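You operate a simulated robot arm through the tools that you are given. There is no shell and no other tool.

Carry out the task below with a simulated robot arm. There is one attempt and no reset: what you move stays moved.

## Task
Put the cradle back in service and inch it till the inching box reads -10 mm.
Fine: yellow-handled pin up before the power goes on; padlock into its park; press the cradle reset button; leave the isolator on and keep clear of the wheels.

Only the result counts: the job must be done as asked and must still hold three seconds after the hand-in. Knocking over, shifting, dropping, spilling or breaking anything else fails it.

## Robot
A 6-joint arm with a two-finger gripper, fixed in place. Base frame: the origin is on the floor under the middle of its stand, x ahead of it, y to its left, z up. Readings come in m, rad, newtons and seconds.
It reaches about 1.572 m from its shoulder. Its first joint turns from -2.897 to 2.897 rad. Payload 2.45 kg.
Tool frame: the origin (TCP) lies between the finger pads and is the grasp point; the fingertips stand 0.02 m ahead of it; z points along the fingers, y is the line along which they close. The gripper opens to 0.14 m; its body begins 0.168 m behind the TCP.
Orientation is that of the tool frame in the base frame, as [roll, pitch, yaw] about the fixed x, y, z axes, in that order (R = Rz(yaw) Ry(pitch) Rx(roll)). With the fingers straight down and closing along the base's y, the tool's x points along the base's -x, its y along +y and its z along -z.

## Interface
- The arm moves only by the tool servo_tool. Its argument "moves" is a list of rows, each an object (a shift or turn left out is 0, a gripper value left out holds the last) with "dp": the shift along the base's x, y, z in m, a list of three; "rot": the turn, a rotation vector about the base's x, y, z in degrees, a list of three. In form: [{"dp": [dx, dy, dz], "rot": [rx, ry, rz]}, ...]. A call has 1 to 20 rows; each row shifts and turns the commanded pose from where the row before left it. "grip" is the finger opening in m, from 0 to 0.14, set as the call begins (left out, the last holds). Each row takes 0.2 s and may step no farther than 0.05 m and 0.15 rad from the row before; otherwise, or with a gripper value out of range, the whole call is refused. A pose out of reach is approached as far as the arm can. The call stops where the force on the tool passes 50 N (or 10 N more than at its start, if that is more) or the arm is blocked; 0.2 s more then pass. Each finger travels about 0.045 m/s and halts on what it meets, pressing with about 37 N; the grip force reading is that of the motor and also rises with nothing between the fingers. The clock runs only during rows and for 0.2 s after the last one: add rows that do not move to give the fingers time. The reply holds the time, the measured pose of the TCP, the force on the tool along the base axes, the opening and the grip force, in the units named above and with some noise, with the torque about the TCP (base axes, N m) and any sound that the robot's microphone picked up.
- Cameras (640 x 400 px; columns grow to the right, rows downward): "scene" is fixed at [0.2193, -0.5077, 1.3604]; the picture's right is [0.36, -0.93, 0.00], its down [-0.20, -0.08, -0.98] and it looks along [0.91, 0.35, -0.21] (base axes); focal length 341 px, centre (320, 200). "wrist" rides on the gripper at [0.078, 0.011, -0.209] in the tool frame; the picture's right is [-0.14, 0.99, 0.00], its down [-0.92, -0.13, -0.37] and it looks along [-0.36, -0.05, 0.93] (tool axes); focal length 280 px, centre (320, 200). There is no depth. A picture from a camera that has moved, and an enlarged one, comes with that camera's place and axes in the base frame and with its lens. The place of the scene camera against the robot may be out by one fixed shift of up to 0.012 m in any direction.
- camera(camera): a new picture of that camera. No time passes.
- inspect(camera, box): a new picture of the part [left, top, right, bottom] of that camera's present view, enlarged. No time passes.
- close_job(): hands the job in; it is judged then, once.

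Nothing tells you positions but the pictures and the camera data. Unless the task says otherwise, let go and move clear before handing in.

The tools are called by a JSON object that holds its "name" and its "arguments". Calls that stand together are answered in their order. servo_tool: Moves the arm, as the interface text tells. Its arguments: {"type":"object","properties":{"moves":{"type":"array","items":{"type":"object","properties":{"dp":{"type":"array","items":{"type":"number"}},"rot":{"type":"array","items":{"type":"number"}}}}},"grip":{"type":"number"}},"required":["moves"]} The other tools are called the same way: camera (camera) takes a picture; inspect (camera, box) takes an enlarged picture of a part of a camera's view; close_job () hands the job in.

At the start:

```text
time_s: 0.0
tcp_pos: [0.6865, 0.0765, 1.3678]
tool_rot: [-3.141, -0.001, 3.139]
ft_force: [-0.5, 0.2, 0.0]
ft_torque: [0.02, 0.02, -0.02]
finger_gap: 0.1398
gripper_force: 0.1
```

scene: 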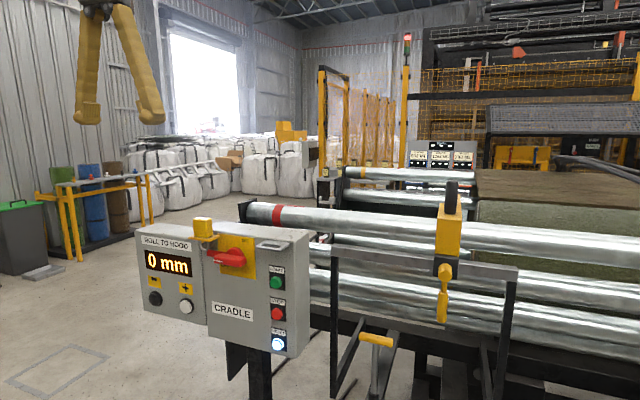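
wrist: 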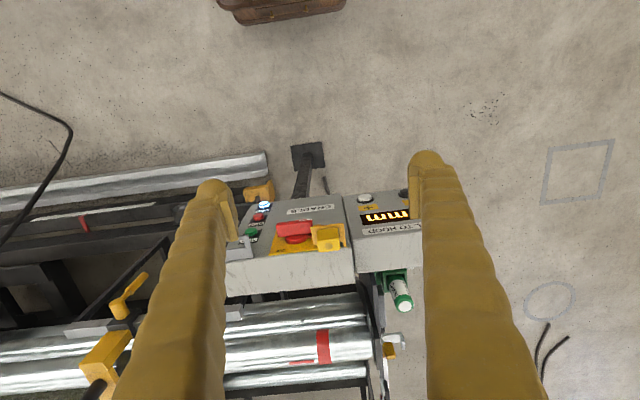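

I see a control box with an inching panel (display 0 mm, yellow − and + buttons), a cradle isolator in red with a yellow padlock, and start/stop/reset buttons, plus a yellow-handled item on the rollers. I'll look closer before moving.

{"name": "inspect", "arguments": {"camera": "scene", "box": [120, 200, 320, 370]}}

{"name": "inspect", "arguments": {"camera": "scene", "box": [320, 160, 560, 400]}}

{"name": "inspect", "arguments": {"camera": "wrist", "box": [200, 140, 440, 370]}}

{"name": "inspect", "arguments": {"camera": "wrist", "box": [0, 140, 240, 400]}}

{"name": "inspect", "arguments": {"camera": "scene", "box": [380, 120, 500, 190]}}

```text
2.35 times, centred on (220, 285) of scene
camera zoom: at [0.2193, -0.5077, 1.3604], right [0.36, -0.93, 0.0], down [-0.2, -0.08, -0.98], along [0.91, 0.35, -0.21], focal length 802 px, centre (555, 0)
```

zoom: 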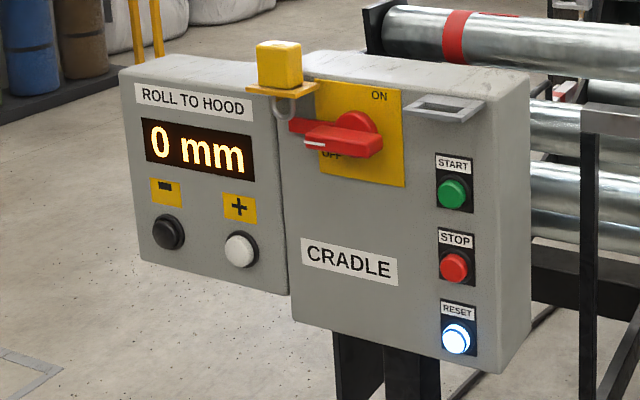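

```text
1.67 times, centred on (440, 280) of scene
camera zoom: at [0.2193, -0.5077, 1.3604], right [0.36, -0.93, 0.0], down [-0.2, -0.08, -0.98], along [0.91, 0.35, -0.21], focal length 568 px, centre (120, 67)
```

zoom: 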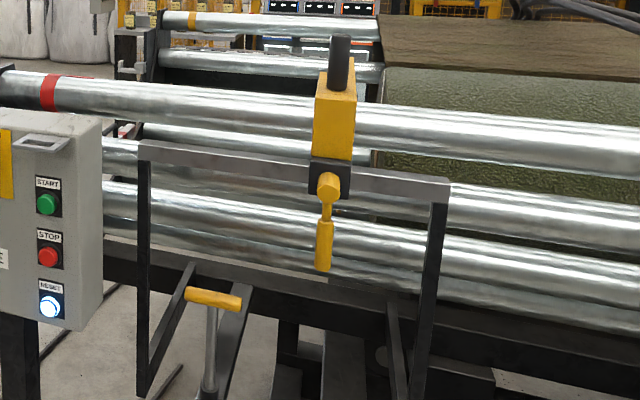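

```text
1.74 times, centred on (320, 255) of wrist
camera zoom: at [0.6093, 0.0885, 1.5758], right [0.14, 0.99, 0.0], down [0.92, -0.13, 0.37], along [0.36, -0.05, -0.93], focal length 488 px, centre (320, 104)
```

zoom: 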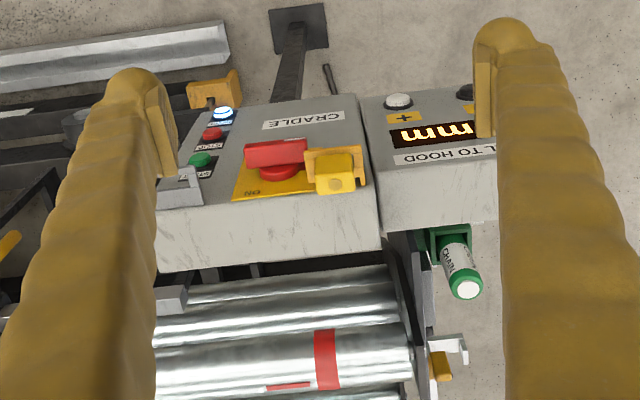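

```text
1.54 times, centred on (120, 270) of wrist
camera zoom: at [0.6093, 0.0885, 1.5758], right [0.14, 0.99, 0.0], down [0.92, -0.13, 0.37], along [0.36, -0.05, -0.93], focal length 431 px, centre (628, 92)
```

zoom: 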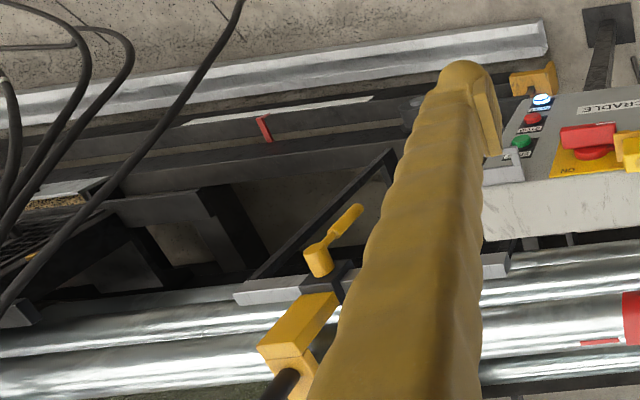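

```text
5.33 times, centred on (440, 155) of scene
camera zoom: at [0.2193, -0.5077, 1.3604], right [0.36, -0.93, 0.0], down [-0.2, -0.08, -0.98], along [0.91, 0.35, -0.21], focal length 1818 px, centre (-320, 440)
```

zoom: 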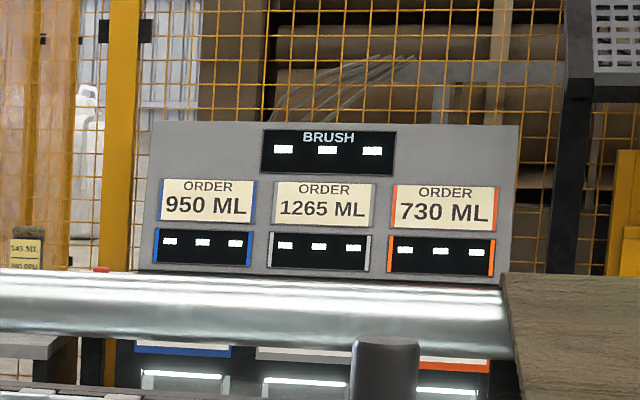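

The isolator with its padlock, the grey slotted bracket that is probably the park, and several yellow handles are visible. I'll zoom in more before deciding which handle is the pin.

{"name": "inspect", "arguments": {"camera": "scene", "box": [185, 205, 315, 290]}}

{"name": "inspect", "arguments": {"camera": "scene", "box": [330, 300, 430, 400]}}

{"name": "inspect", "arguments": {"camera": "scene", "box": [400, 170, 500, 330]}}

{"name": "inspect", "arguments": {"camera": "wrist", "box": [230, 180, 360, 280]}}

{"name": "inspect", "arguments": {"camera": "wrist", "box": [340, 260, 440, 390]}}

```text
4.71 times, centred on (250, 248) of scene
camera zoom: at [0.2193, -0.5077, 1.3604], right [0.36, -0.93, 0.0], down [-0.2, -0.08, -0.98], along [0.91, 0.35, -0.21], focal length 1604 px, centre (649, -24)
```

zoom: 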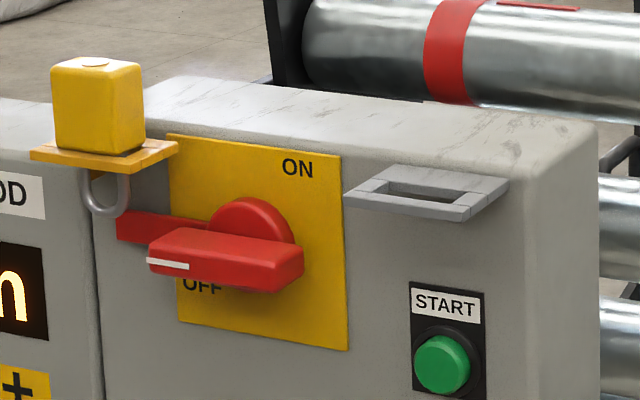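

```text
4.00 times, centred on (380, 350) of scene
camera zoom: at [0.2193, -0.5077, 1.3604], right [0.36, -0.93, 0.0], down [-0.2, -0.08, -0.98], along [0.91, 0.35, -0.21], focal length 1364 px, centre (80, -400)
```

zoom: 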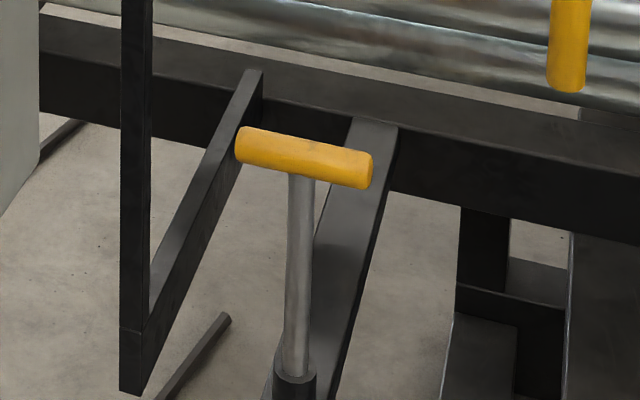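

```text
2.50 times, centred on (450, 250) of scene
camera zoom: at [0.2193, -0.5077, 1.3604], right [0.36, -0.93, 0.0], down [-0.2, -0.08, -0.98], along [0.91, 0.35, -0.21], focal length 852 px, centre (-5, 75)
```

zoom: 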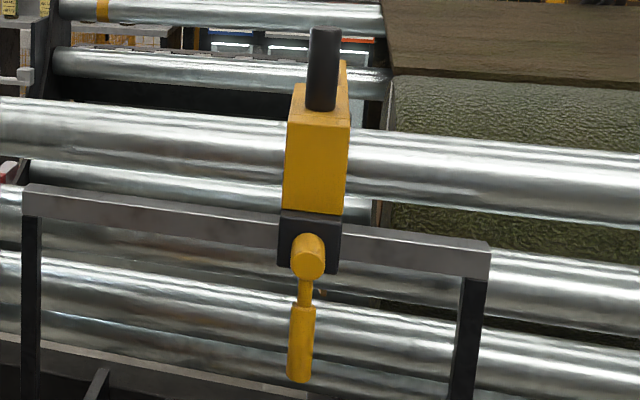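

```text
4.00 times, centred on (295, 230) of wrist
camera zoom: at [0.6093, 0.0885, 1.5758], right [0.14, 0.99, 0.0], down [0.92, -0.13, 0.37], along [0.36, -0.05, -0.93], focal length 1122 px, centre (420, 80)
```

zoom: 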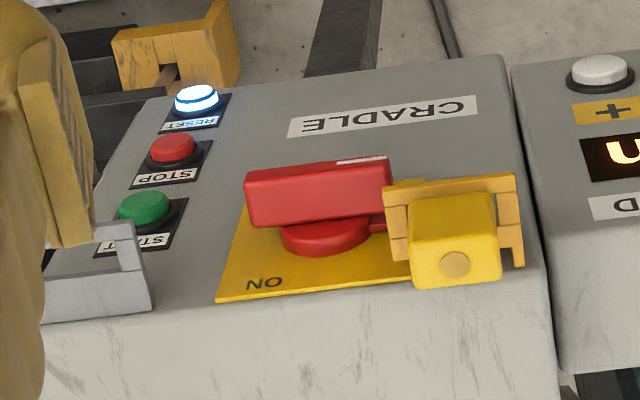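

```text
3.08 times, centred on (390, 325) of wrist
camera zoom: at [0.6093, 0.0885, 1.5758], right [0.14, 0.99, 0.0], down [0.92, -0.13, 0.37], along [0.36, -0.05, -0.93], focal length 863 px, centre (105, -185)
```

zoom: 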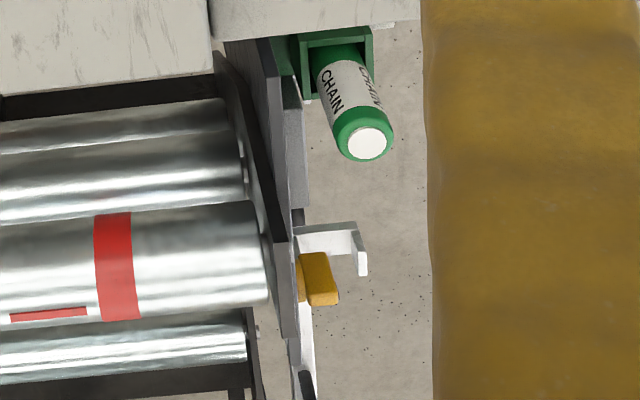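

The padlock hangs in a yellow slotted bracket, and the grey slotted bracket at the right of the box looks like its park. A T-handled pin stands in a socket further right. I'll move the wrist camera sideways to look at the pin.

{"name": "servo_tool", "arguments": {"moves": [{"dp": [-0.02, -0.05, 0]}, {"dp": [-0.02, -0.05, 0]}, {"dp": [-0.02, -0.05, 0]}, {"dp": [-0.02, -0.05, 0]}, {"dp": [0, -0.05, 0]}, {"dp": [0, -0.05, 0]}, {"dp": [0, -0.04, 0]}]}}

{"name": "camera", "arguments": {"camera": "wrist"}}

{"name": "camera", "arguments": {"camera": "scene"}}

```text
refused: row 1 steps farther than a row can; nothing moved
```

```text
taken
camera wrist: at [0.6093, 0.0885, 1.5758], right [0.14, 0.99, 0.0], down [0.92, -0.13, 0.37], along [0.36, -0.05, -0.93], focal length 280 px, centre (320, 200)
```

wrist: 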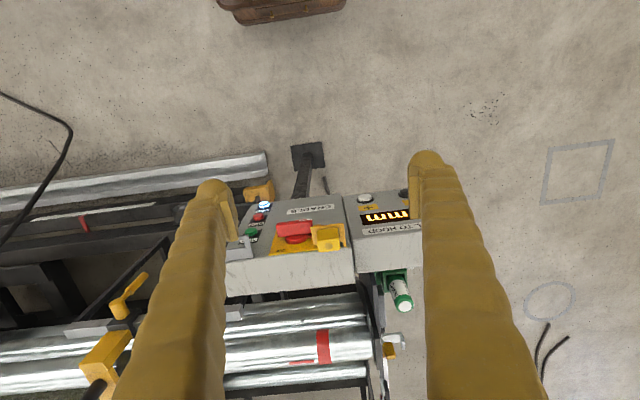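

```text
taken
```

scene: 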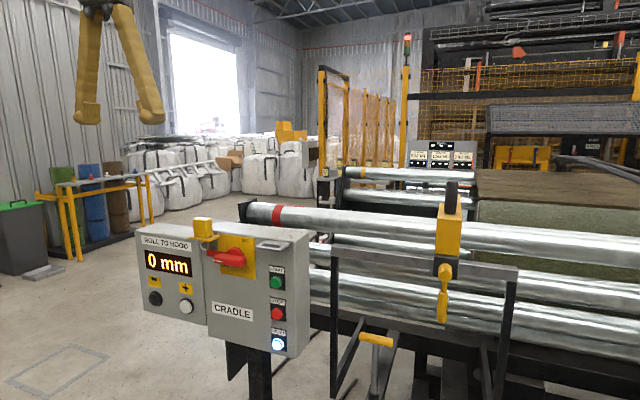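

The step was too long per row, so nothing moved; I'll repeat the sideways move with shorter rows.

{"name": "servo_tool", "arguments": {"moves": [{"dp": [-0.015, -0.045, 0]}, {"dp": [-0.015, -0.045, 0]}, {"dp": [-0.015, -0.045, 0]}, {"dp": [-0.015, -0.045, 0]}, {"dp": [0, -0.045, 0]}, {"dp": [0, -0.045, 0]}, {"dp": [0, -0.045, 0]}, {"dp": [0, -0.045, 0]}]}}

{"name": "camera", "arguments": {"camera": "wrist"}}

{"name": "camera", "arguments": {"camera": "scene"}}

```text
time_s: 1.8
tcp_pos: [0.6263, -0.2845, 1.3683]
tool_rot: [-3.14, 0.0, -3.14]
ft_force: [0.0, 0.9, 0.2]
ft_torque: [-0.02, -0.01, 0.0]
finger_gap: 0.14
gripper_force: 0.2
```

```text
taken
camera wrist: at [0.5494, -0.2722, 1.5757], right [0.14, 0.99, 0.0], down [0.92, -0.13, 0.37], along [0.37, -0.05, -0.93], focal length 280 px, centre (320, 200)
```

wrist: 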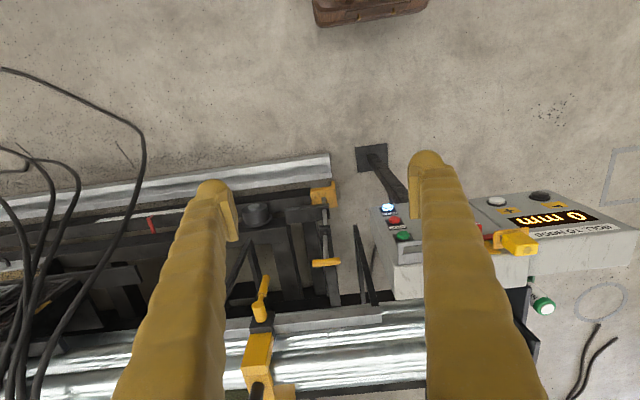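

```text
taken
```

scene: 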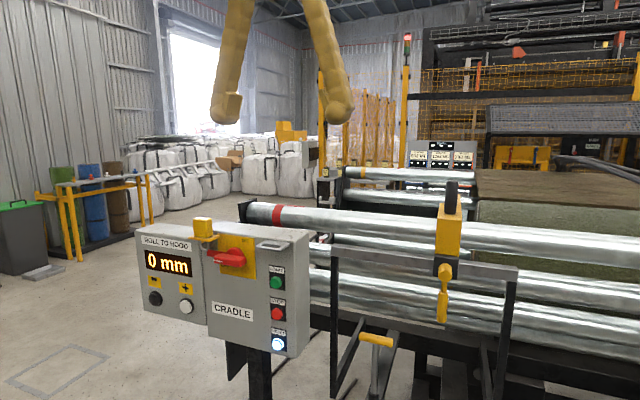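

{"name": "inspect", "arguments": {"camera": "wrist", "box": [230, 170, 430, 310]}}

{"name": "inspect", "arguments": {"camera": "wrist", "box": [280, 240, 380, 310]}}

{"name": "inspect", "arguments": {"camera": "wrist", "box": [220, 260, 420, 400]}}

{"name": "inspect", "arguments": {"camera": "wrist", "box": [440, 170, 640, 330]}}

```text
2.86 times, centred on (330, 240) of wrist
camera zoom: at [0.5494, -0.2722, 1.5757], right [0.14, 0.99, 0.0], down [0.92, -0.13, 0.37], along [0.37, -0.05, -0.93], focal length 801 px, centre (291, 86)
```

zoom: 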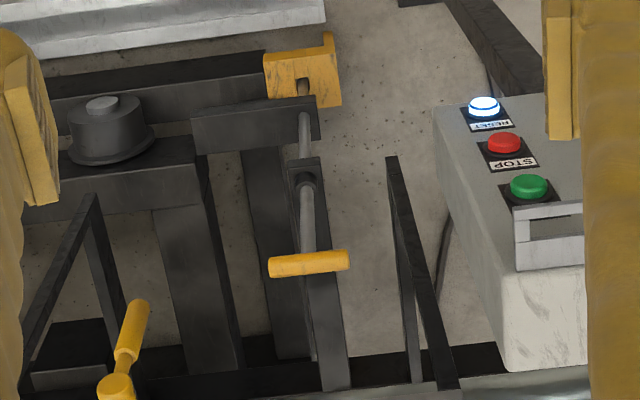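

```text
5.71 times, centred on (330, 275) of wrist
camera zoom: at [0.5494, -0.2722, 1.5757], right [0.14, 0.99, 0.0], down [0.92, -0.13, 0.37], along [0.37, -0.05, -0.93], focal length 1602 px, centre (263, -229)
```

zoom: 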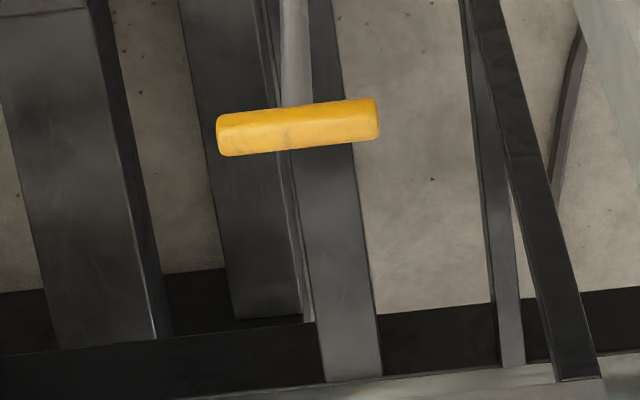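

```text
2.86 times, centred on (320, 330) of wrist
camera zoom: at [0.5494, -0.2722, 1.5757], right [0.14, 0.99, 0.0], down [0.92, -0.13, 0.37], along [0.37, -0.05, -0.93], focal length 801 px, centre (320, -171)
```

zoom: 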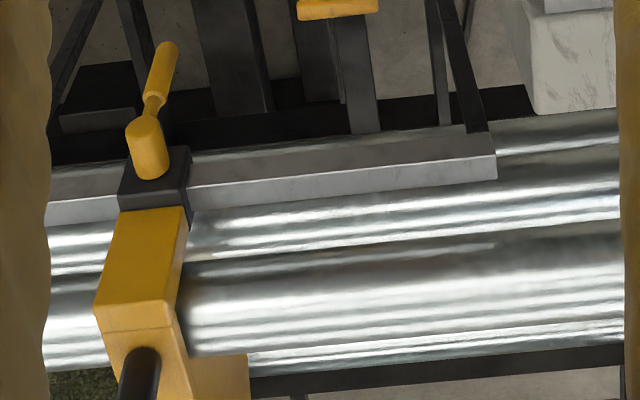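

```text
2.50 times, centred on (540, 250) of wrist
camera zoom: at [0.5494, -0.2722, 1.5757], right [0.14, 0.99, 0.0], down [0.92, -0.13, 0.37], along [0.37, -0.05, -0.93], focal length 701 px, centre (-230, 75)
```

zoom: 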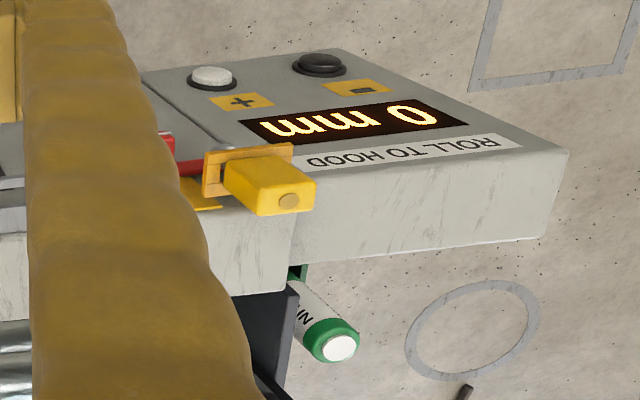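

The T-handled pin stands at about (1.11, -0.335, 0.75), under the grey cross bar, and runs down through sleeves into a yellow floor lug. It must be reached from the front, so I'll turn the gripper to point forward, with the camera below, and look closer.

{"name": "servo_tool", "arguments": {"moves": [{"dp": [0, -0.005, -0.02], "rot": [0, -8.182, 0]}, {"dp": [0, -0.005, -0.02], "rot": [0, -8.182, 0]}, {"dp": [0, -0.005, -0.02], "rot": [0, -8.182, 0]}, {"dp": [0, -0.005, -0.02], "rot": [0, -8.182, 0]}, {"dp": [0, -0.005, -0.02], "rot": [0, -8.182, 0]}, {"dp": [0, -0.005, -0.02], "rot": [0, -8.182, 0]}, {"dp": [0, -0.005, -0.02], "rot": [0, -8.182, 0]}, {"dp": [0, -0.005, -0.02], "rot": [0, -8.182, 0]}, {"dp": [0, -0.005, -0.02], "rot": [0, -8.182, 0]}, {"dp": [0, -0.005, -0.02], "rot": [0, -8.182, 0]}, {"dp": [0, 0, -0.02], "rot": [0, -8.182, 0]}]}}

{"name": "camera", "arguments": {"camera": "wrist"}}

{"name": "camera", "arguments": {"camera": "scene"}}

```text
time_s: 4.2
tcp_pos: [0.6256, -0.3332, 1.1472]
tool_rot: [-0.184, 1.57, -0.186]
ft_force: [-0.6, -0.7, -0.3]
ft_torque: [0.0, -0.01, 0.0]
finger_gap: 0.1401
gripper_force: 0.0
```

```text
taken
camera wrist: at [0.4181, -0.3216, 1.0682], right [0.0, 0.99, 0.14], down [-0.37, -0.13, 0.92], along [0.93, -0.05, 0.37], focal length 280 px, centre (320, 200)
```

wrist: 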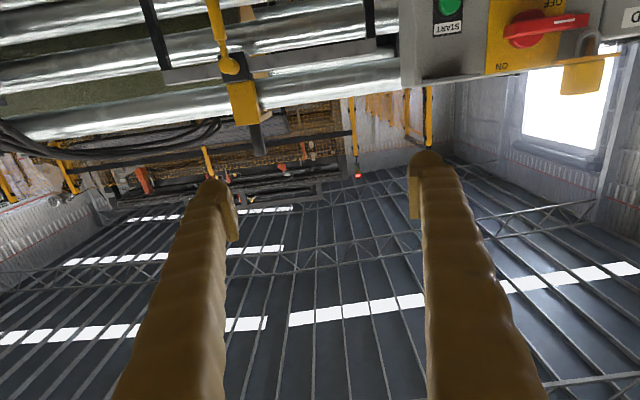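

```text
taken
```

scene: 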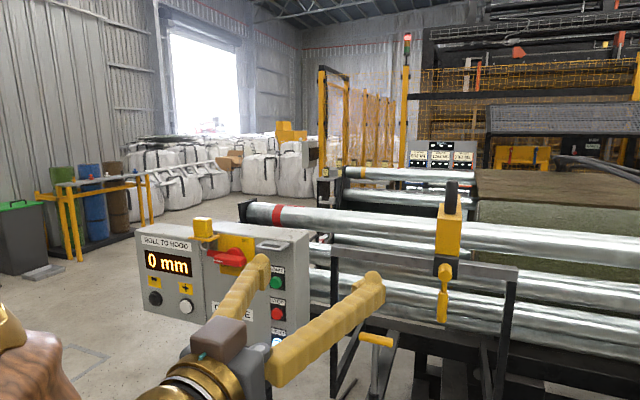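

The forward-pointing pose works, though the wrist picture is now upside down. I'll lower to about the pin handle's height, staying well in front of it.

{"name": "servo_tool", "arguments": {"moves": [{"dp": [0.01, 0, -0.045]}, {"dp": [0.01, 0, -0.045]}, {"dp": [0.01, 0, -0.045]}, {"dp": [0.01, 0, -0.045]}, {"dp": [0.01, 0, -0.045]}, {"dp": [0.01, 0, -0.045]}, {"dp": [0.01, 0, -0.045]}, {"dp": [0.01, 0, -0.045]}, {"dp": [0.01, 0, -0.04]}]}}

{"name": "camera", "arguments": {"camera": "wrist"}}

{"name": "camera", "arguments": {"camera": "scene"}}

```text
time_s: 6.2
tcp_pos: [0.7716, -0.4146, 0.9127]
tool_rot: [1.936, 1.543, 1.948]
ft_force: [-0.4, 0.4, 0.2]
ft_torque: [0.0, 0.01, 0.01]
finger_gap: 0.1399
gripper_force: 0.1
out of reach, approached as far as the arm can: row 2, 3, 4, 5, 6, 7, 8, 9
```

```text
taken
camera wrist: at [0.5629, -0.4034, 0.8374], right [-0.01, 0.99, 0.16], down [-0.36, -0.16, 0.92], along [0.93, -0.05, 0.35], focal length 280 px, centre (320, 200)
```

wrist: 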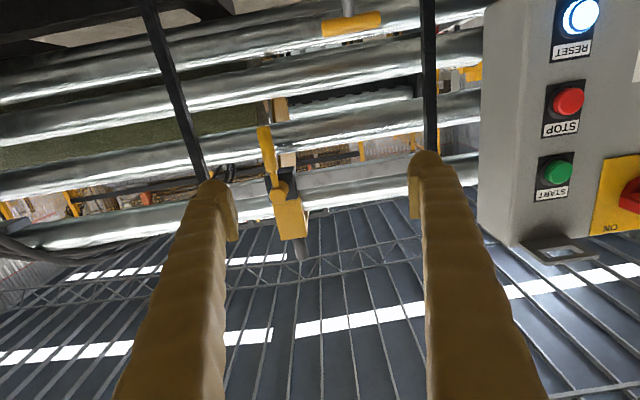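

```text
taken
```

scene: 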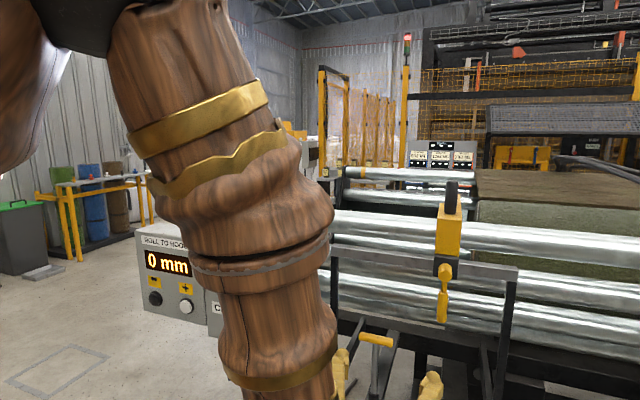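

The arm is too folded at this low, near pose, so it stopped short. I'll try moving forward, where the arm has more room, in small steps and watch the reported pose.

{"name": "servo_tool", "arguments": {"moves": [{"dp": [0.03, 0, 0]}]}}

```text
time_s: 6.6
tcp_pos: [0.8037, -0.417, 0.9148]
tool_rot: [1.957, 1.561, 1.958]
ft_force: [0.5, -0.5, -0.6]
ft_torque: [0.01, -0.01, -0.01]
finger_gap: 0.1399
gripper_force: 0.0
```

The pose now tracks from the real position. I'll go forward a little and shift left to line up with the pin, then step down.

{"name": "servo_tool", "arguments": {"moves": [{"dp": [0.03, 0.025, 0]}, {"dp": [0.03, 0.025, 0]}, {"dp": [0.02, 0.025, -0.02]}, {"dp": [0, 0, -0.04]}, {"dp": [0, 0, -0.04]}]}}

{"name": "camera", "arguments": {"camera": "wrist"}}

{"name": "camera", "arguments": {"camera": "scene"}}

```text
time_s: 7.8
tcp_pos: [0.9105, -0.3697, 0.8501]
tool_rot: [1.823, 1.538, 1.834]
ft_force: [-0.3, -0.8, -0.1]
ft_torque: [-0.02, 0.0, 0.03]
finger_gap: 0.14
gripper_force: 0.2
out of reach, approached as far as the arm can: row 1, 3, 4, 5
```

```text
taken
camera wrist: at [0.7008, -0.358, 0.774], right [-0.01, 0.99, 0.17], down [-0.36, -0.16, 0.92], along [0.93, -0.05, 0.36], focal length 280 px, centre (320, 200)
```

wrist: 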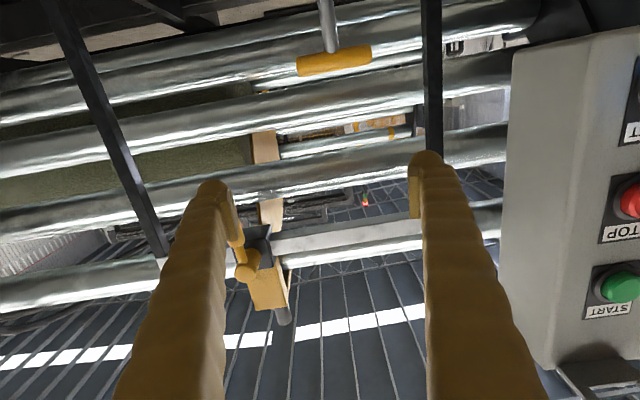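

```text
taken
```

scene: 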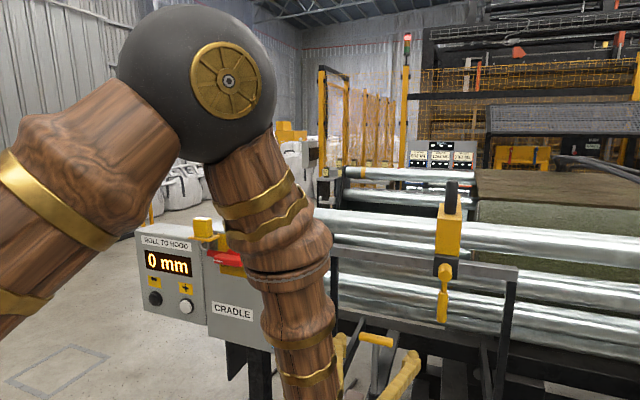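

A wrist limit keeps the tool from pointing level this low. Tilting it about 35° downward should free it, so I'll tilt and then look again at the pin.

{"name": "servo_tool", "arguments": {"moves": [{"rot": [-1.8, 8, -0.6]}, {"rot": [0, 8.3, 0]}, {"rot": [0, 8.3, 0]}, {"rot": [0, 8.3, 0]}, {}]}}

{"name": "camera", "arguments": {"camera": "wrist"}}

{"name": "camera", "arguments": {"camera": "scene"}}

```text
time_s: 9.0
tcp_pos: [0.9159, -0.3769, 0.8582]
tool_rot: [-3.083, 0.996, -3.086]
ft_force: [-0.2, -0.4, 0.3]
ft_torque: [0.01, 0.03, -0.03]
finger_gap: 0.1397
gripper_force: 0.1
out of reach, approached as far as the arm can: row 1
```

```text
taken
camera wrist: at [0.6972, -0.365, 0.9047], right [0.07, 0.99, 0.08], down [0.19, -0.1, 0.98], along [0.98, -0.05, -0.2], focal length 280 px, centre (320, 200)
```

wrist: 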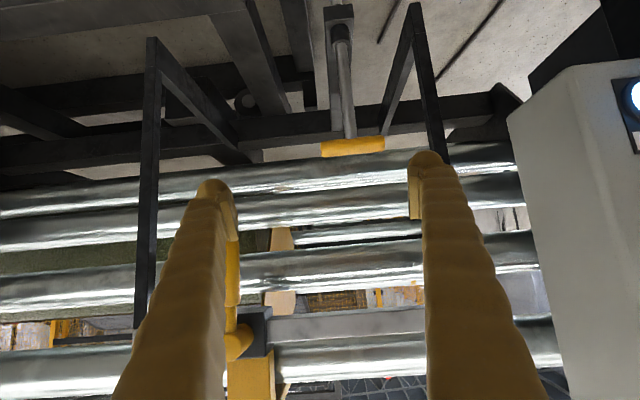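

```text
taken
```

scene: 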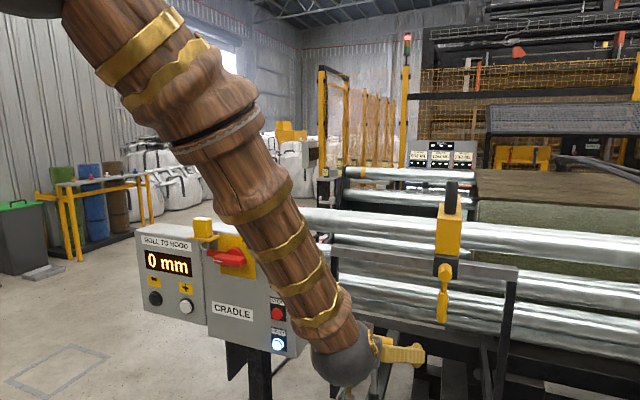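

{"name": "inspect", "arguments": {"camera": "wrist", "box": [260, 0, 460, 170]}}

{"name": "inspect", "arguments": {"camera": "wrist", "box": [310, 0, 390, 60]}}

```text
2.35 times, centred on (360, 85) of wrist
camera zoom: at [0.6972, -0.365, 0.9047], right [0.07, 0.99, 0.08], down [0.19, -0.1, 0.98], along [0.98, -0.05, -0.2], focal length 660 px, centre (226, 471)
```

zoom: 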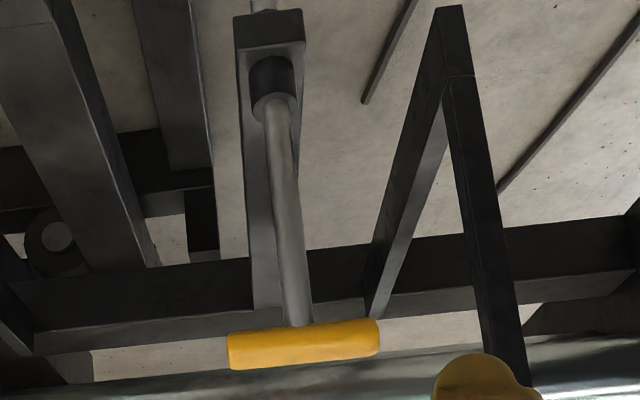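

```text
6.67 times, centred on (350, 30) of wrist
camera zoom: at [0.6972, -0.365, 0.9047], right [0.07, 0.99, 0.08], down [0.19, -0.1, 0.98], along [0.98, -0.05, -0.2], focal length 1869 px, centre (120, 1333)
```

zoom: 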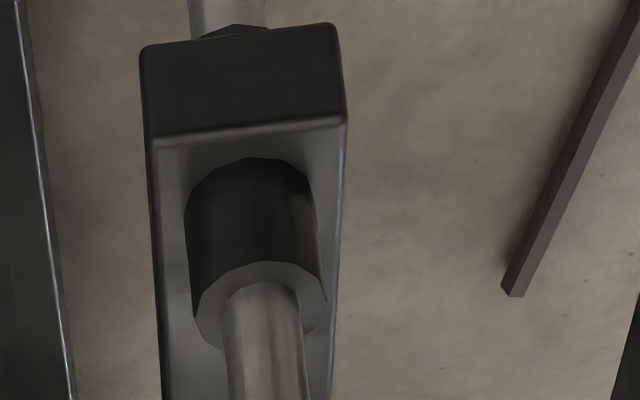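

The wrist views agree well: pin handle at (1.110, -0.329, 0.741), a vertical rod about 18 mm thick, and the sleeve top at z≈0.56. I'll part-close the fingers and move to a pre-grasp point in front of the rod, below the handle bar.

{"name": "servo_tool", "arguments": {"moves": [{"dp": [0.02, 0.012, -0.02], "rot": [1.8, 0, 0.8]}, {"dp": [0.021, 0.012, -0.029]}, {"dp": [0.022, 0.012, -0.029]}, {"dp": [0.022, 0.012, -0.029]}, {}], "grip": 0.08}}

{"name": "camera", "arguments": {"camera": "wrist"}}

{"name": "camera", "arguments": {"camera": "scene"}}

```text
time_s: 10.2
tcp_pos: [0.9996, -0.33, 0.7505]
tool_rot: [-3.14, 0.996, -3.12]
ft_force: [0.3, 0.5, -0.4]
ft_torque: [0.0, -0.03, -0.01]
finger_gap: 0.08
gripper_force: 0.0
```

```text
taken
camera wrist: at [0.7819, -0.3221, 0.7977], right [0.06, 0.99, 0.11], down [0.19, -0.12, 0.97], along [0.98, -0.03, -0.2], focal length 280 px, centre (320, 200)
```

wrist: 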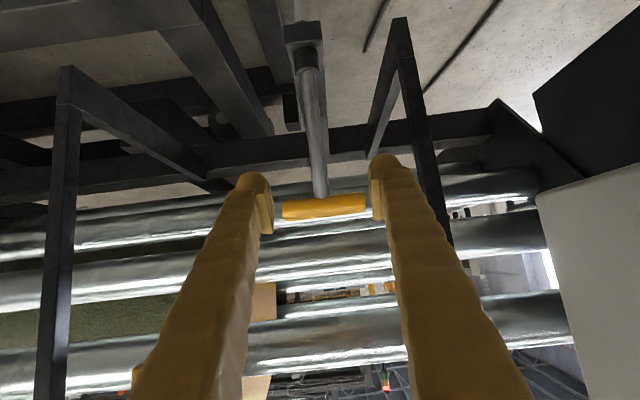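

```text
taken
```

scene: 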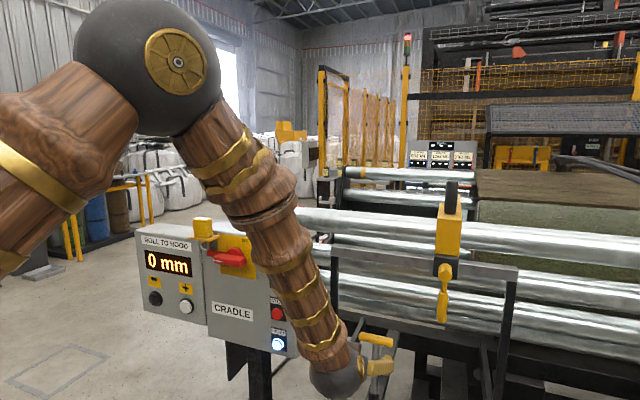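

The fingers straddle the rod line below the handle as planned. I'll advance along the tool axis in two stages, checking partway.

{"name": "servo_tool", "arguments": {"moves": [{"dp": [0.026, 0.0005, -0.017], "rot": [0, 0, -1.2]}, {"dp": [0.026, 0.0005, -0.017]}, {"dp": [0.02, 0, -0.013]}, {}]}}

{"name": "camera", "arguments": {"camera": "wrist"}}

{"name": "camera", "arguments": {"camera": "scene"}}

```text
time_s: 11.2
tcp_pos: [1.0723, -0.3279, 0.7028]
tool_rot: [-3.141, 0.996, -3.142]
ft_force: [0.7, -0.4, -0.7]
ft_torque: [0.02, -0.01, 0.01]
finger_gap: 0.0801
gripper_force: 0.1
```

```text
taken
camera wrist: at [0.8545, -0.3162, 0.75], right [0.08, 0.99, 0.11], down [0.19, -0.13, 0.97], along [0.98, -0.05, -0.2], focal length 280 px, centre (320, 200)
```

wrist: 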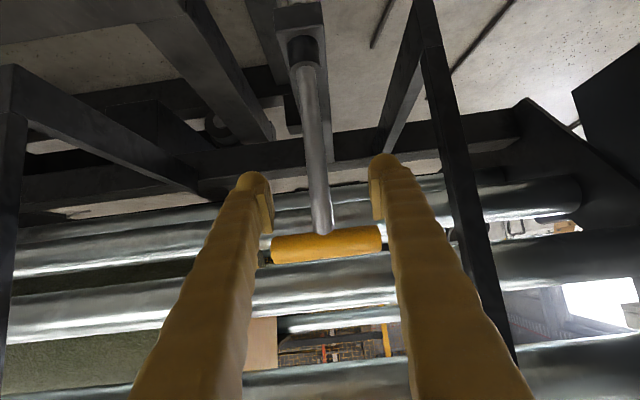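

```text
taken
```

scene: 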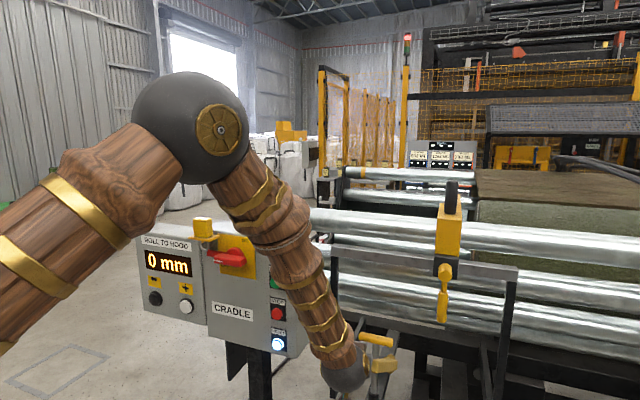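

The rod is centred between the fingertips and the bar sits above them. I'll finish the approach and close on the rod.

{"name": "servo_tool", "arguments": {"moves": [{"dp": [0.02, 0, -0.012]}, {"dp": [0.019, 0, -0.011]}, {}]}}

{"name": "servo_tool", "arguments": {"moves": [{}, {}, {}, {}, {}], "grip": 0.0}}

{"name": "camera", "arguments": {"camera": "wrist"}}

{"name": "camera", "arguments": {"camera": "scene"}}

```text
time_s: 12.0
tcp_pos: [1.1098, -0.3282, 0.6795]
tool_rot: [-3.139, 0.997, -3.14]
ft_force: [-0.6, 0.8, -0.4]
ft_torque: [0.02, 0.02, 0.0]
finger_gap: 0.0797
gripper_force: 0.0
```

```text
time_s: 13.2
tcp_pos: [1.1108, -0.3309, 0.6799]
tool_rot: [-3.14, 0.997, 3.141]
ft_force: [7.0, -25.3, -4.0]
ft_torque: [-0.32, -0.05, -0.1]
finger_gap: 0.0191
gripper_force: 35.5
```

```text
taken
camera wrist: at [0.8932, -0.3177, 0.7276], right [0.08, 0.99, 0.11], down [0.19, -0.13, 0.97], along [0.98, -0.05, -0.2], focal length 280 px, centre (320, 200)
```

wrist: 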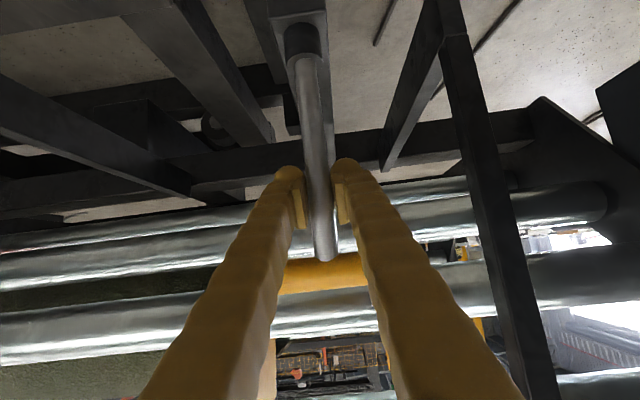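

```text
taken
```

scene: 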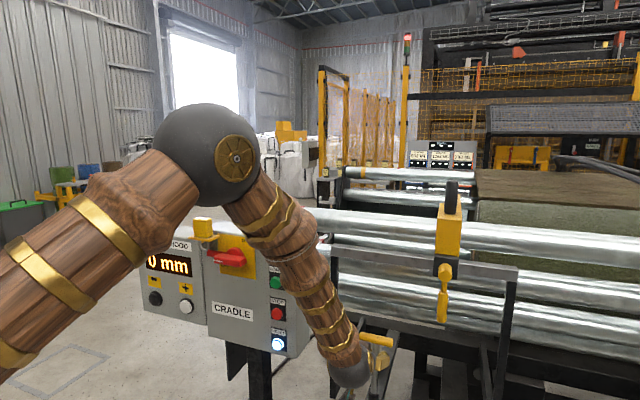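

The rod is gripped at 19 mm, with a small sideways load showing it stands a few mm further right. I'll ease that off, then lift gently.

{"name": "servo_tool", "arguments": {"moves": [{"dp": [0, -0.003, 0]}, {"dp": [0, 0, 0.01]}, {"dp": [0, 0, 0.01]}]}}

{"name": "inspect", "arguments": {"camera": "wrist", "box": [220, 0, 420, 300]}}

```text
time_s: 14.0
tcp_pos: [1.1113, -0.3294, 0.6996]
tool_rot: [-3.14, 0.997, -3.141]
ft_force: [-4.8, 4.3, -3.6]
ft_torque: [0.09, 0.03, 0.03]
finger_gap: 0.0187
gripper_force: 43.8
```

```text
1.33 times, centred on (320, 150) of wrist
camera zoom: at [0.8932, -0.3186, 0.7474], right [0.08, 0.99, 0.12], down [0.19, -0.13, 0.97], along [0.98, -0.05, -0.2], focal length 374 px, centre (320, 267)
```

zoom: 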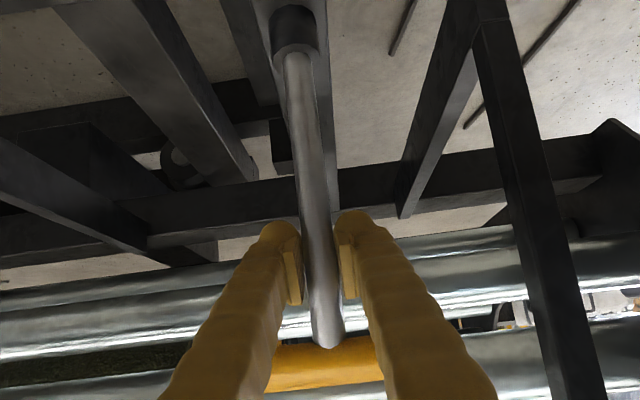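

The pin is coming up with the fingers at a light load. I'll keep lifting in steps and watch the force for a stop or detent.

{"name": "servo_tool", "arguments": {"moves": [{"dp": [0, 0, 0.01]}, {"dp": [0, 0, 0.01]}, {"dp": [0, 0, 0.01]}, {"dp": [0, 0, 0.01]}]}}

{"name": "servo_tool", "arguments": {"moves": [{"dp": [0, 0, 0.01]}, {"dp": [0, 0, 0.01]}]}}

{"name": "camera", "arguments": {"camera": "wrist"}}

{"name": "camera", "arguments": {"camera": "scene"}}

```text
time_s: 15.0
tcp_pos: [1.1105, -0.3309, 0.741]
tool_rot: [-3.14, 0.998, -3.14]
ft_force: [-23.8, 20.8, 1.9]
ft_torque: [0.27, -0.05, 0.12]
finger_gap: 0.0189
gripper_force: 43.5
```

```text
time_s: 15.6
tcp_pos: [1.1111, -0.331, 0.7587]
tool_rot: [-3.141, 0.994, -3.14]
ft_force: [-7.6, 26.9, -35.8]
ft_torque: [0.22, 0.38, 0.16]
finger_gap: 0.0188
gripper_force: 43.7
```

```text
taken
camera wrist: at [0.8927, -0.3186, 0.8065], right [0.08, 0.99, 0.11], down [0.19, -0.13, 0.97], along [0.98, -0.05, -0.2], focal length 280 px, centre (320, 200)
```

wrist: 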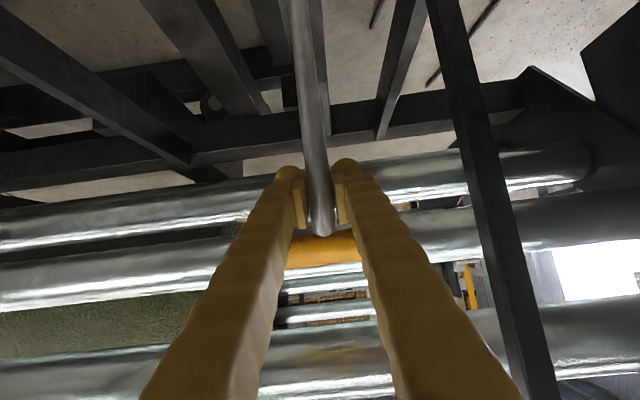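

```text
taken
```

scene: 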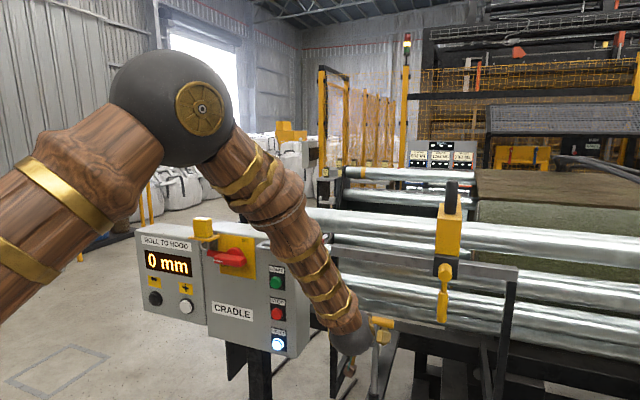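

The force now pushes down at about 36 N and the fingers slid slightly up the rod, so the pin has probably met its upper stop. The stack light also seems to have changed from red to amber; I'll check.

{"name": "inspect", "arguments": {"camera": "scene", "box": [385, 20, 435, 60]}}

{"name": "inspect", "arguments": {"camera": "scene", "box": [320, 290, 440, 400]}}

{"name": "inspect", "arguments": {"camera": "wrist", "box": [240, 140, 400, 280]}}

```text
10.00 times, centred on (410, 40) of scene
camera zoom: at [0.2193, -0.5077, 1.3604], right [0.36, -0.93, 0.0], down [-0.2, -0.08, -0.98], along [0.91, 0.35, -0.21], focal length 3409 px, centre (-580, 1800)
```

zoom: 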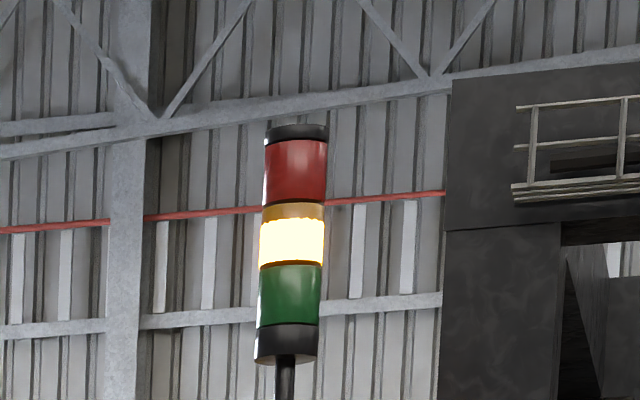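

```text
3.64 times, centred on (380, 345) of scene
camera zoom: at [0.2193, -0.5077, 1.3604], right [0.36, -0.93, 0.0], down [-0.2, -0.08, -0.98], along [0.91, 0.35, -0.21], focal length 1240 px, centre (102, -327)
```

zoom: 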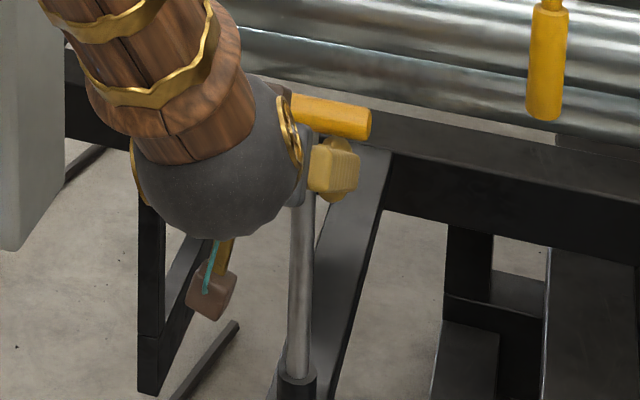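

```text
2.86 times, centred on (320, 210) of wrist
camera zoom: at [0.8927, -0.3186, 0.8065], right [0.08, 0.99, 0.11], down [0.19, -0.13, 0.97], along [0.98, -0.05, -0.2], focal length 801 px, centre (320, 171)
```

zoom: 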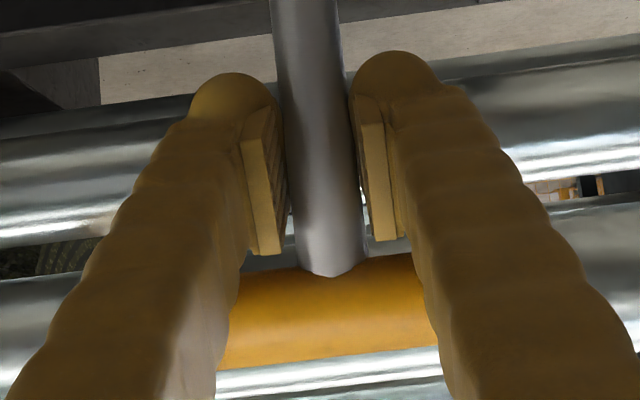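

The pin has risen about 60 mm (handle at z≈0.80). I'll open the fingers slightly and lower a few millimetres to see whether the pin stays up by itself.

{"name": "servo_tool", "arguments": {"moves": [{"dp": [0, 0, -0.003]}, {}, {}], "grip": 0.03}}

{"name": "inspect", "arguments": {"camera": "wrist", "box": [240, 140, 400, 280]}}

{"name": "inspect", "arguments": {"camera": "scene", "box": [320, 290, 440, 400]}}

{"name": "inspect", "arguments": {"camera": "scene", "box": [385, 20, 435, 60]}}

```text
time_s: 16.4
tcp_pos: [1.1109, -0.3314, 0.7587]
tool_rot: [-3.141, 0.996, 3.141]
ft_force: [0.3, -0.8, 0.6]
ft_torque: [-0.02, 0.01, -0.03]
finger_gap: 0.03
gripper_force: 0.2
```

```text
2.86 times, centred on (320, 210) of wrist
camera zoom: at [0.8933, -0.3197, 0.8051], right [0.08, 0.99, 0.11], down [0.19, -0.13, 0.97], along [0.98, -0.05, -0.2], focal length 801 px, centre (320, 171)
```

zoom: 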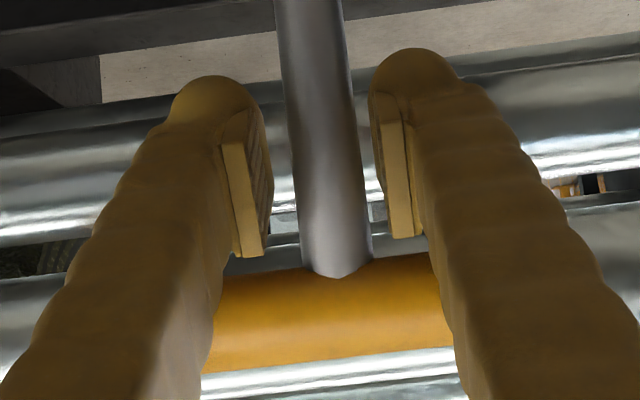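

```text
3.64 times, centred on (380, 345) of scene
camera zoom: at [0.2193, -0.5077, 1.3604], right [0.36, -0.93, 0.0], down [-0.2, -0.08, -0.98], along [0.91, 0.35, -0.21], focal length 1240 px, centre (102, -327)
```

zoom: 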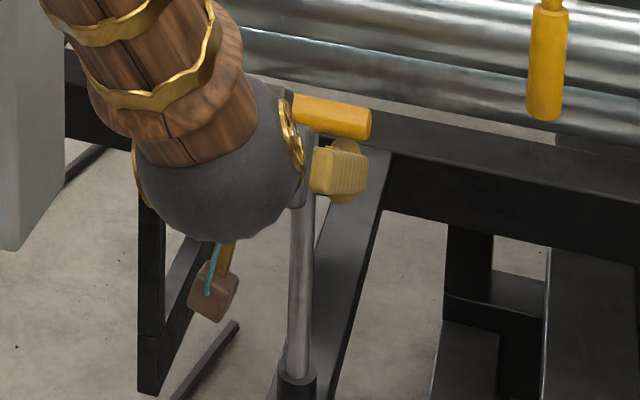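

```text
10.00 times, centred on (410, 40) of scene
camera zoom: at [0.2193, -0.5077, 1.3604], right [0.36, -0.93, 0.0], down [-0.2, -0.08, -0.98], along [0.91, 0.35, -0.21], focal length 3409 px, centre (-580, 1800)
```

zoom: 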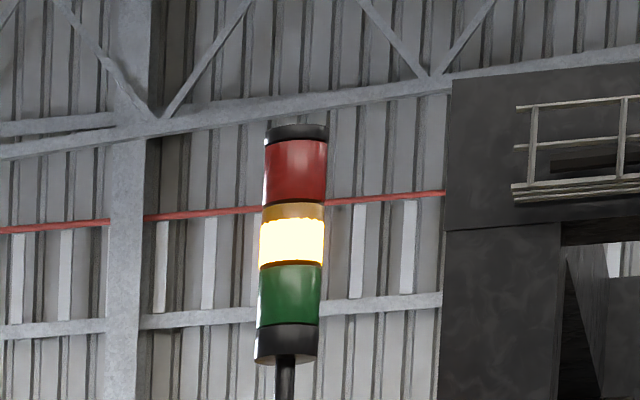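

With the grip loosened there is no load and the handle hasn't dropped. I'll lower the open fingers by 15 mm to confirm the pin holds by itself.

{"name": "servo_tool", "arguments": {"moves": [{"dp": [0, 0, -0.005]}, {"dp": [0, 0, -0.005]}, {"dp": [0, 0, -0.005]}, {}]}}

{"name": "inspect", "arguments": {"camera": "wrist", "box": [240, 140, 400, 280]}}

{"name": "inspect", "arguments": {"camera": "scene", "box": [320, 290, 440, 400]}}

```text
time_s: 17.4
tcp_pos: [1.1107, -0.3317, 0.7416]
tool_rot: [-3.138, 0.997, 3.141]
ft_force: [0.0, 0.2, 0.2]
ft_torque: [0.0, 0.01, -0.03]
finger_gap: 0.0299
gripper_force: 0.0
```

```text
2.86 times, centred on (320, 210) of wrist
camera zoom: at [0.8931, -0.319, 0.7899], right [0.08, 0.99, 0.11], down [0.19, -0.13, 0.97], along [0.98, -0.05, -0.2], focal length 801 px, centre (320, 171)
```

zoom: 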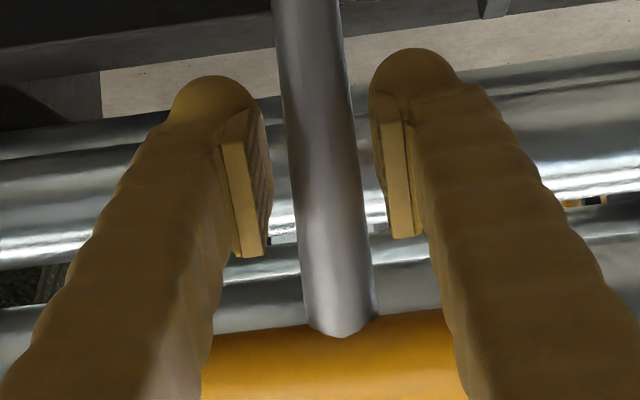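

```text
3.64 times, centred on (380, 345) of scene
camera zoom: at [0.2193, -0.5077, 1.3604], right [0.36, -0.93, 0.0], down [-0.2, -0.08, -0.98], along [0.91, 0.35, -0.21], focal length 1240 px, centre (102, -327)
```

zoom: 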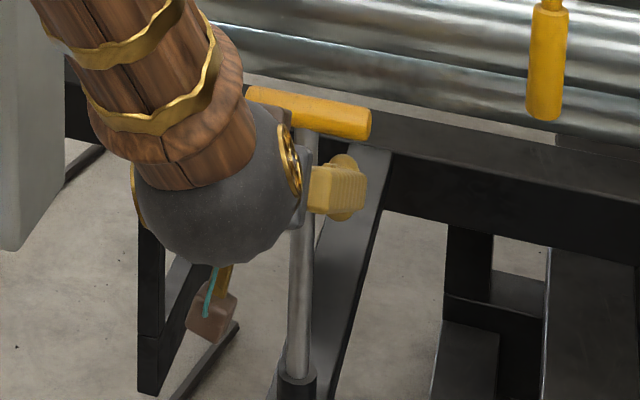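

The pin stays up on its own with the handle at z≈0.80. I'll open a bit and back straight out along the tool axis.

{"name": "servo_tool", "arguments": {"moves": [{}, {"dp": [-0.021, 0, 0.0135]}, {"dp": [-0.03, 0, 0.0195]}, {"dp": [-0.03, 0, 0.0195]}, {"dp": [-0.03, 0, 0.0195]}], "grip": 0.06}}

{"name": "camera", "arguments": {"camera": "wrist"}}

{"name": "camera", "arguments": {"camera": "scene"}}

```text
time_s: 18.6
tcp_pos: [0.9992, -0.3322, 0.8152]
tool_rot: [-3.14, 0.996, 3.141]
ft_force: [0.3, -0.3, -0.1]
ft_torque: [0.03, -0.02, 0.03]
finger_gap: 0.0601
gripper_force: 0.2
```

```text
taken
camera wrist: at [0.7819, -0.3201, 0.8617], right [0.08, 0.99, 0.11], down [0.19, -0.13, 0.97], along [0.98, -0.05, -0.2], focal length 280 px, centre (320, 200)
```

wrist: 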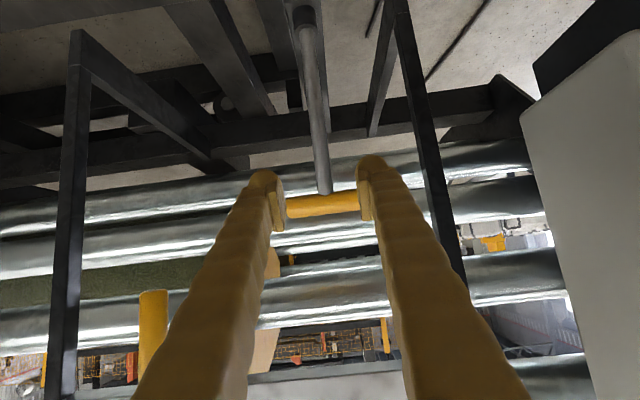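

```text
taken
```

scene: 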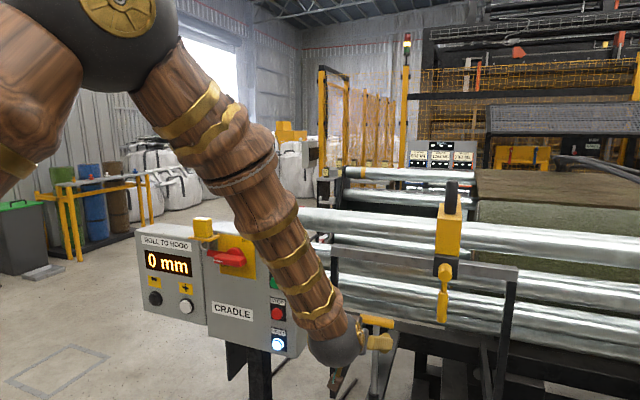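

The pin remains up and the arm is clear. I'll back off, rise and turn the gripper to point straight down, then go look at the padlock from above.

{"name": "servo_tool", "arguments": {"moves": [{"dp": [-0.03, 0, 0.03]}, {"dp": [-0.03, 0, 0.03]}, {"dp": [-0.03, 0, 0.035], "rot": [0, 8.2, 0]}, {"dp": [-0.03, 0, 0.035], "rot": [0, 8.2, 0]}, {"dp": [-0.03, 0, 0.035], "rot": [0, 8.2, 0]}, {"dp": [-0.03, 0, 0.035], "rot": [0, 8.2, 0]}, {"dp": [-0.03, 0, 0.035], "rot": [0, 8.2, 0]}, {"dp": [-0.02, 0, 0.04], "rot": [0, 8.2, 0]}, {"dp": [0, 0, 0.045], "rot": [0, 7.8, 0]}, {"dp": [0, 0, 0.045]}, {"dp": [0, 0, 0.045]}], "grip": 0.1}}

{"name": "camera", "arguments": {"camera": "scene"}}

{"name": "camera", "arguments": {"camera": "wrist"}}

```text
time_s: 21.0
tcp_pos: [0.7703, -0.3312, 1.2233]
tool_rot: [-3.141, 0.0, -3.141]
ft_force: [1.1, -0.1, -0.5]
ft_torque: [0.0, 0.03, -0.01]
finger_gap: 0.1
gripper_force: 0.1
```

```text
taken
```

scene: 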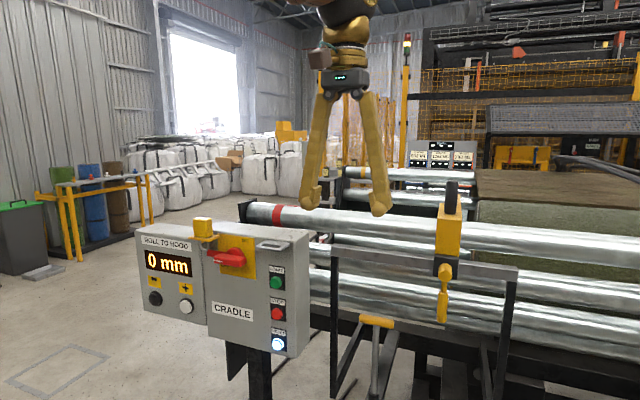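

```text
taken
camera wrist: at [0.6916, -0.3194, 1.4326], right [0.14, 0.99, 0.0], down [0.92, -0.13, 0.37], along [0.37, -0.05, -0.93], focal length 280 px, centre (320, 200)
```

wrist: 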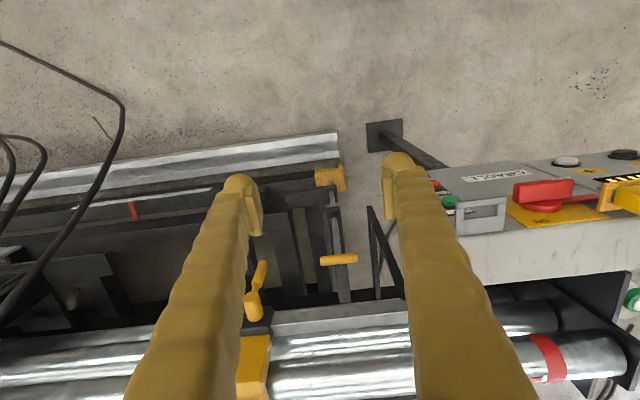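

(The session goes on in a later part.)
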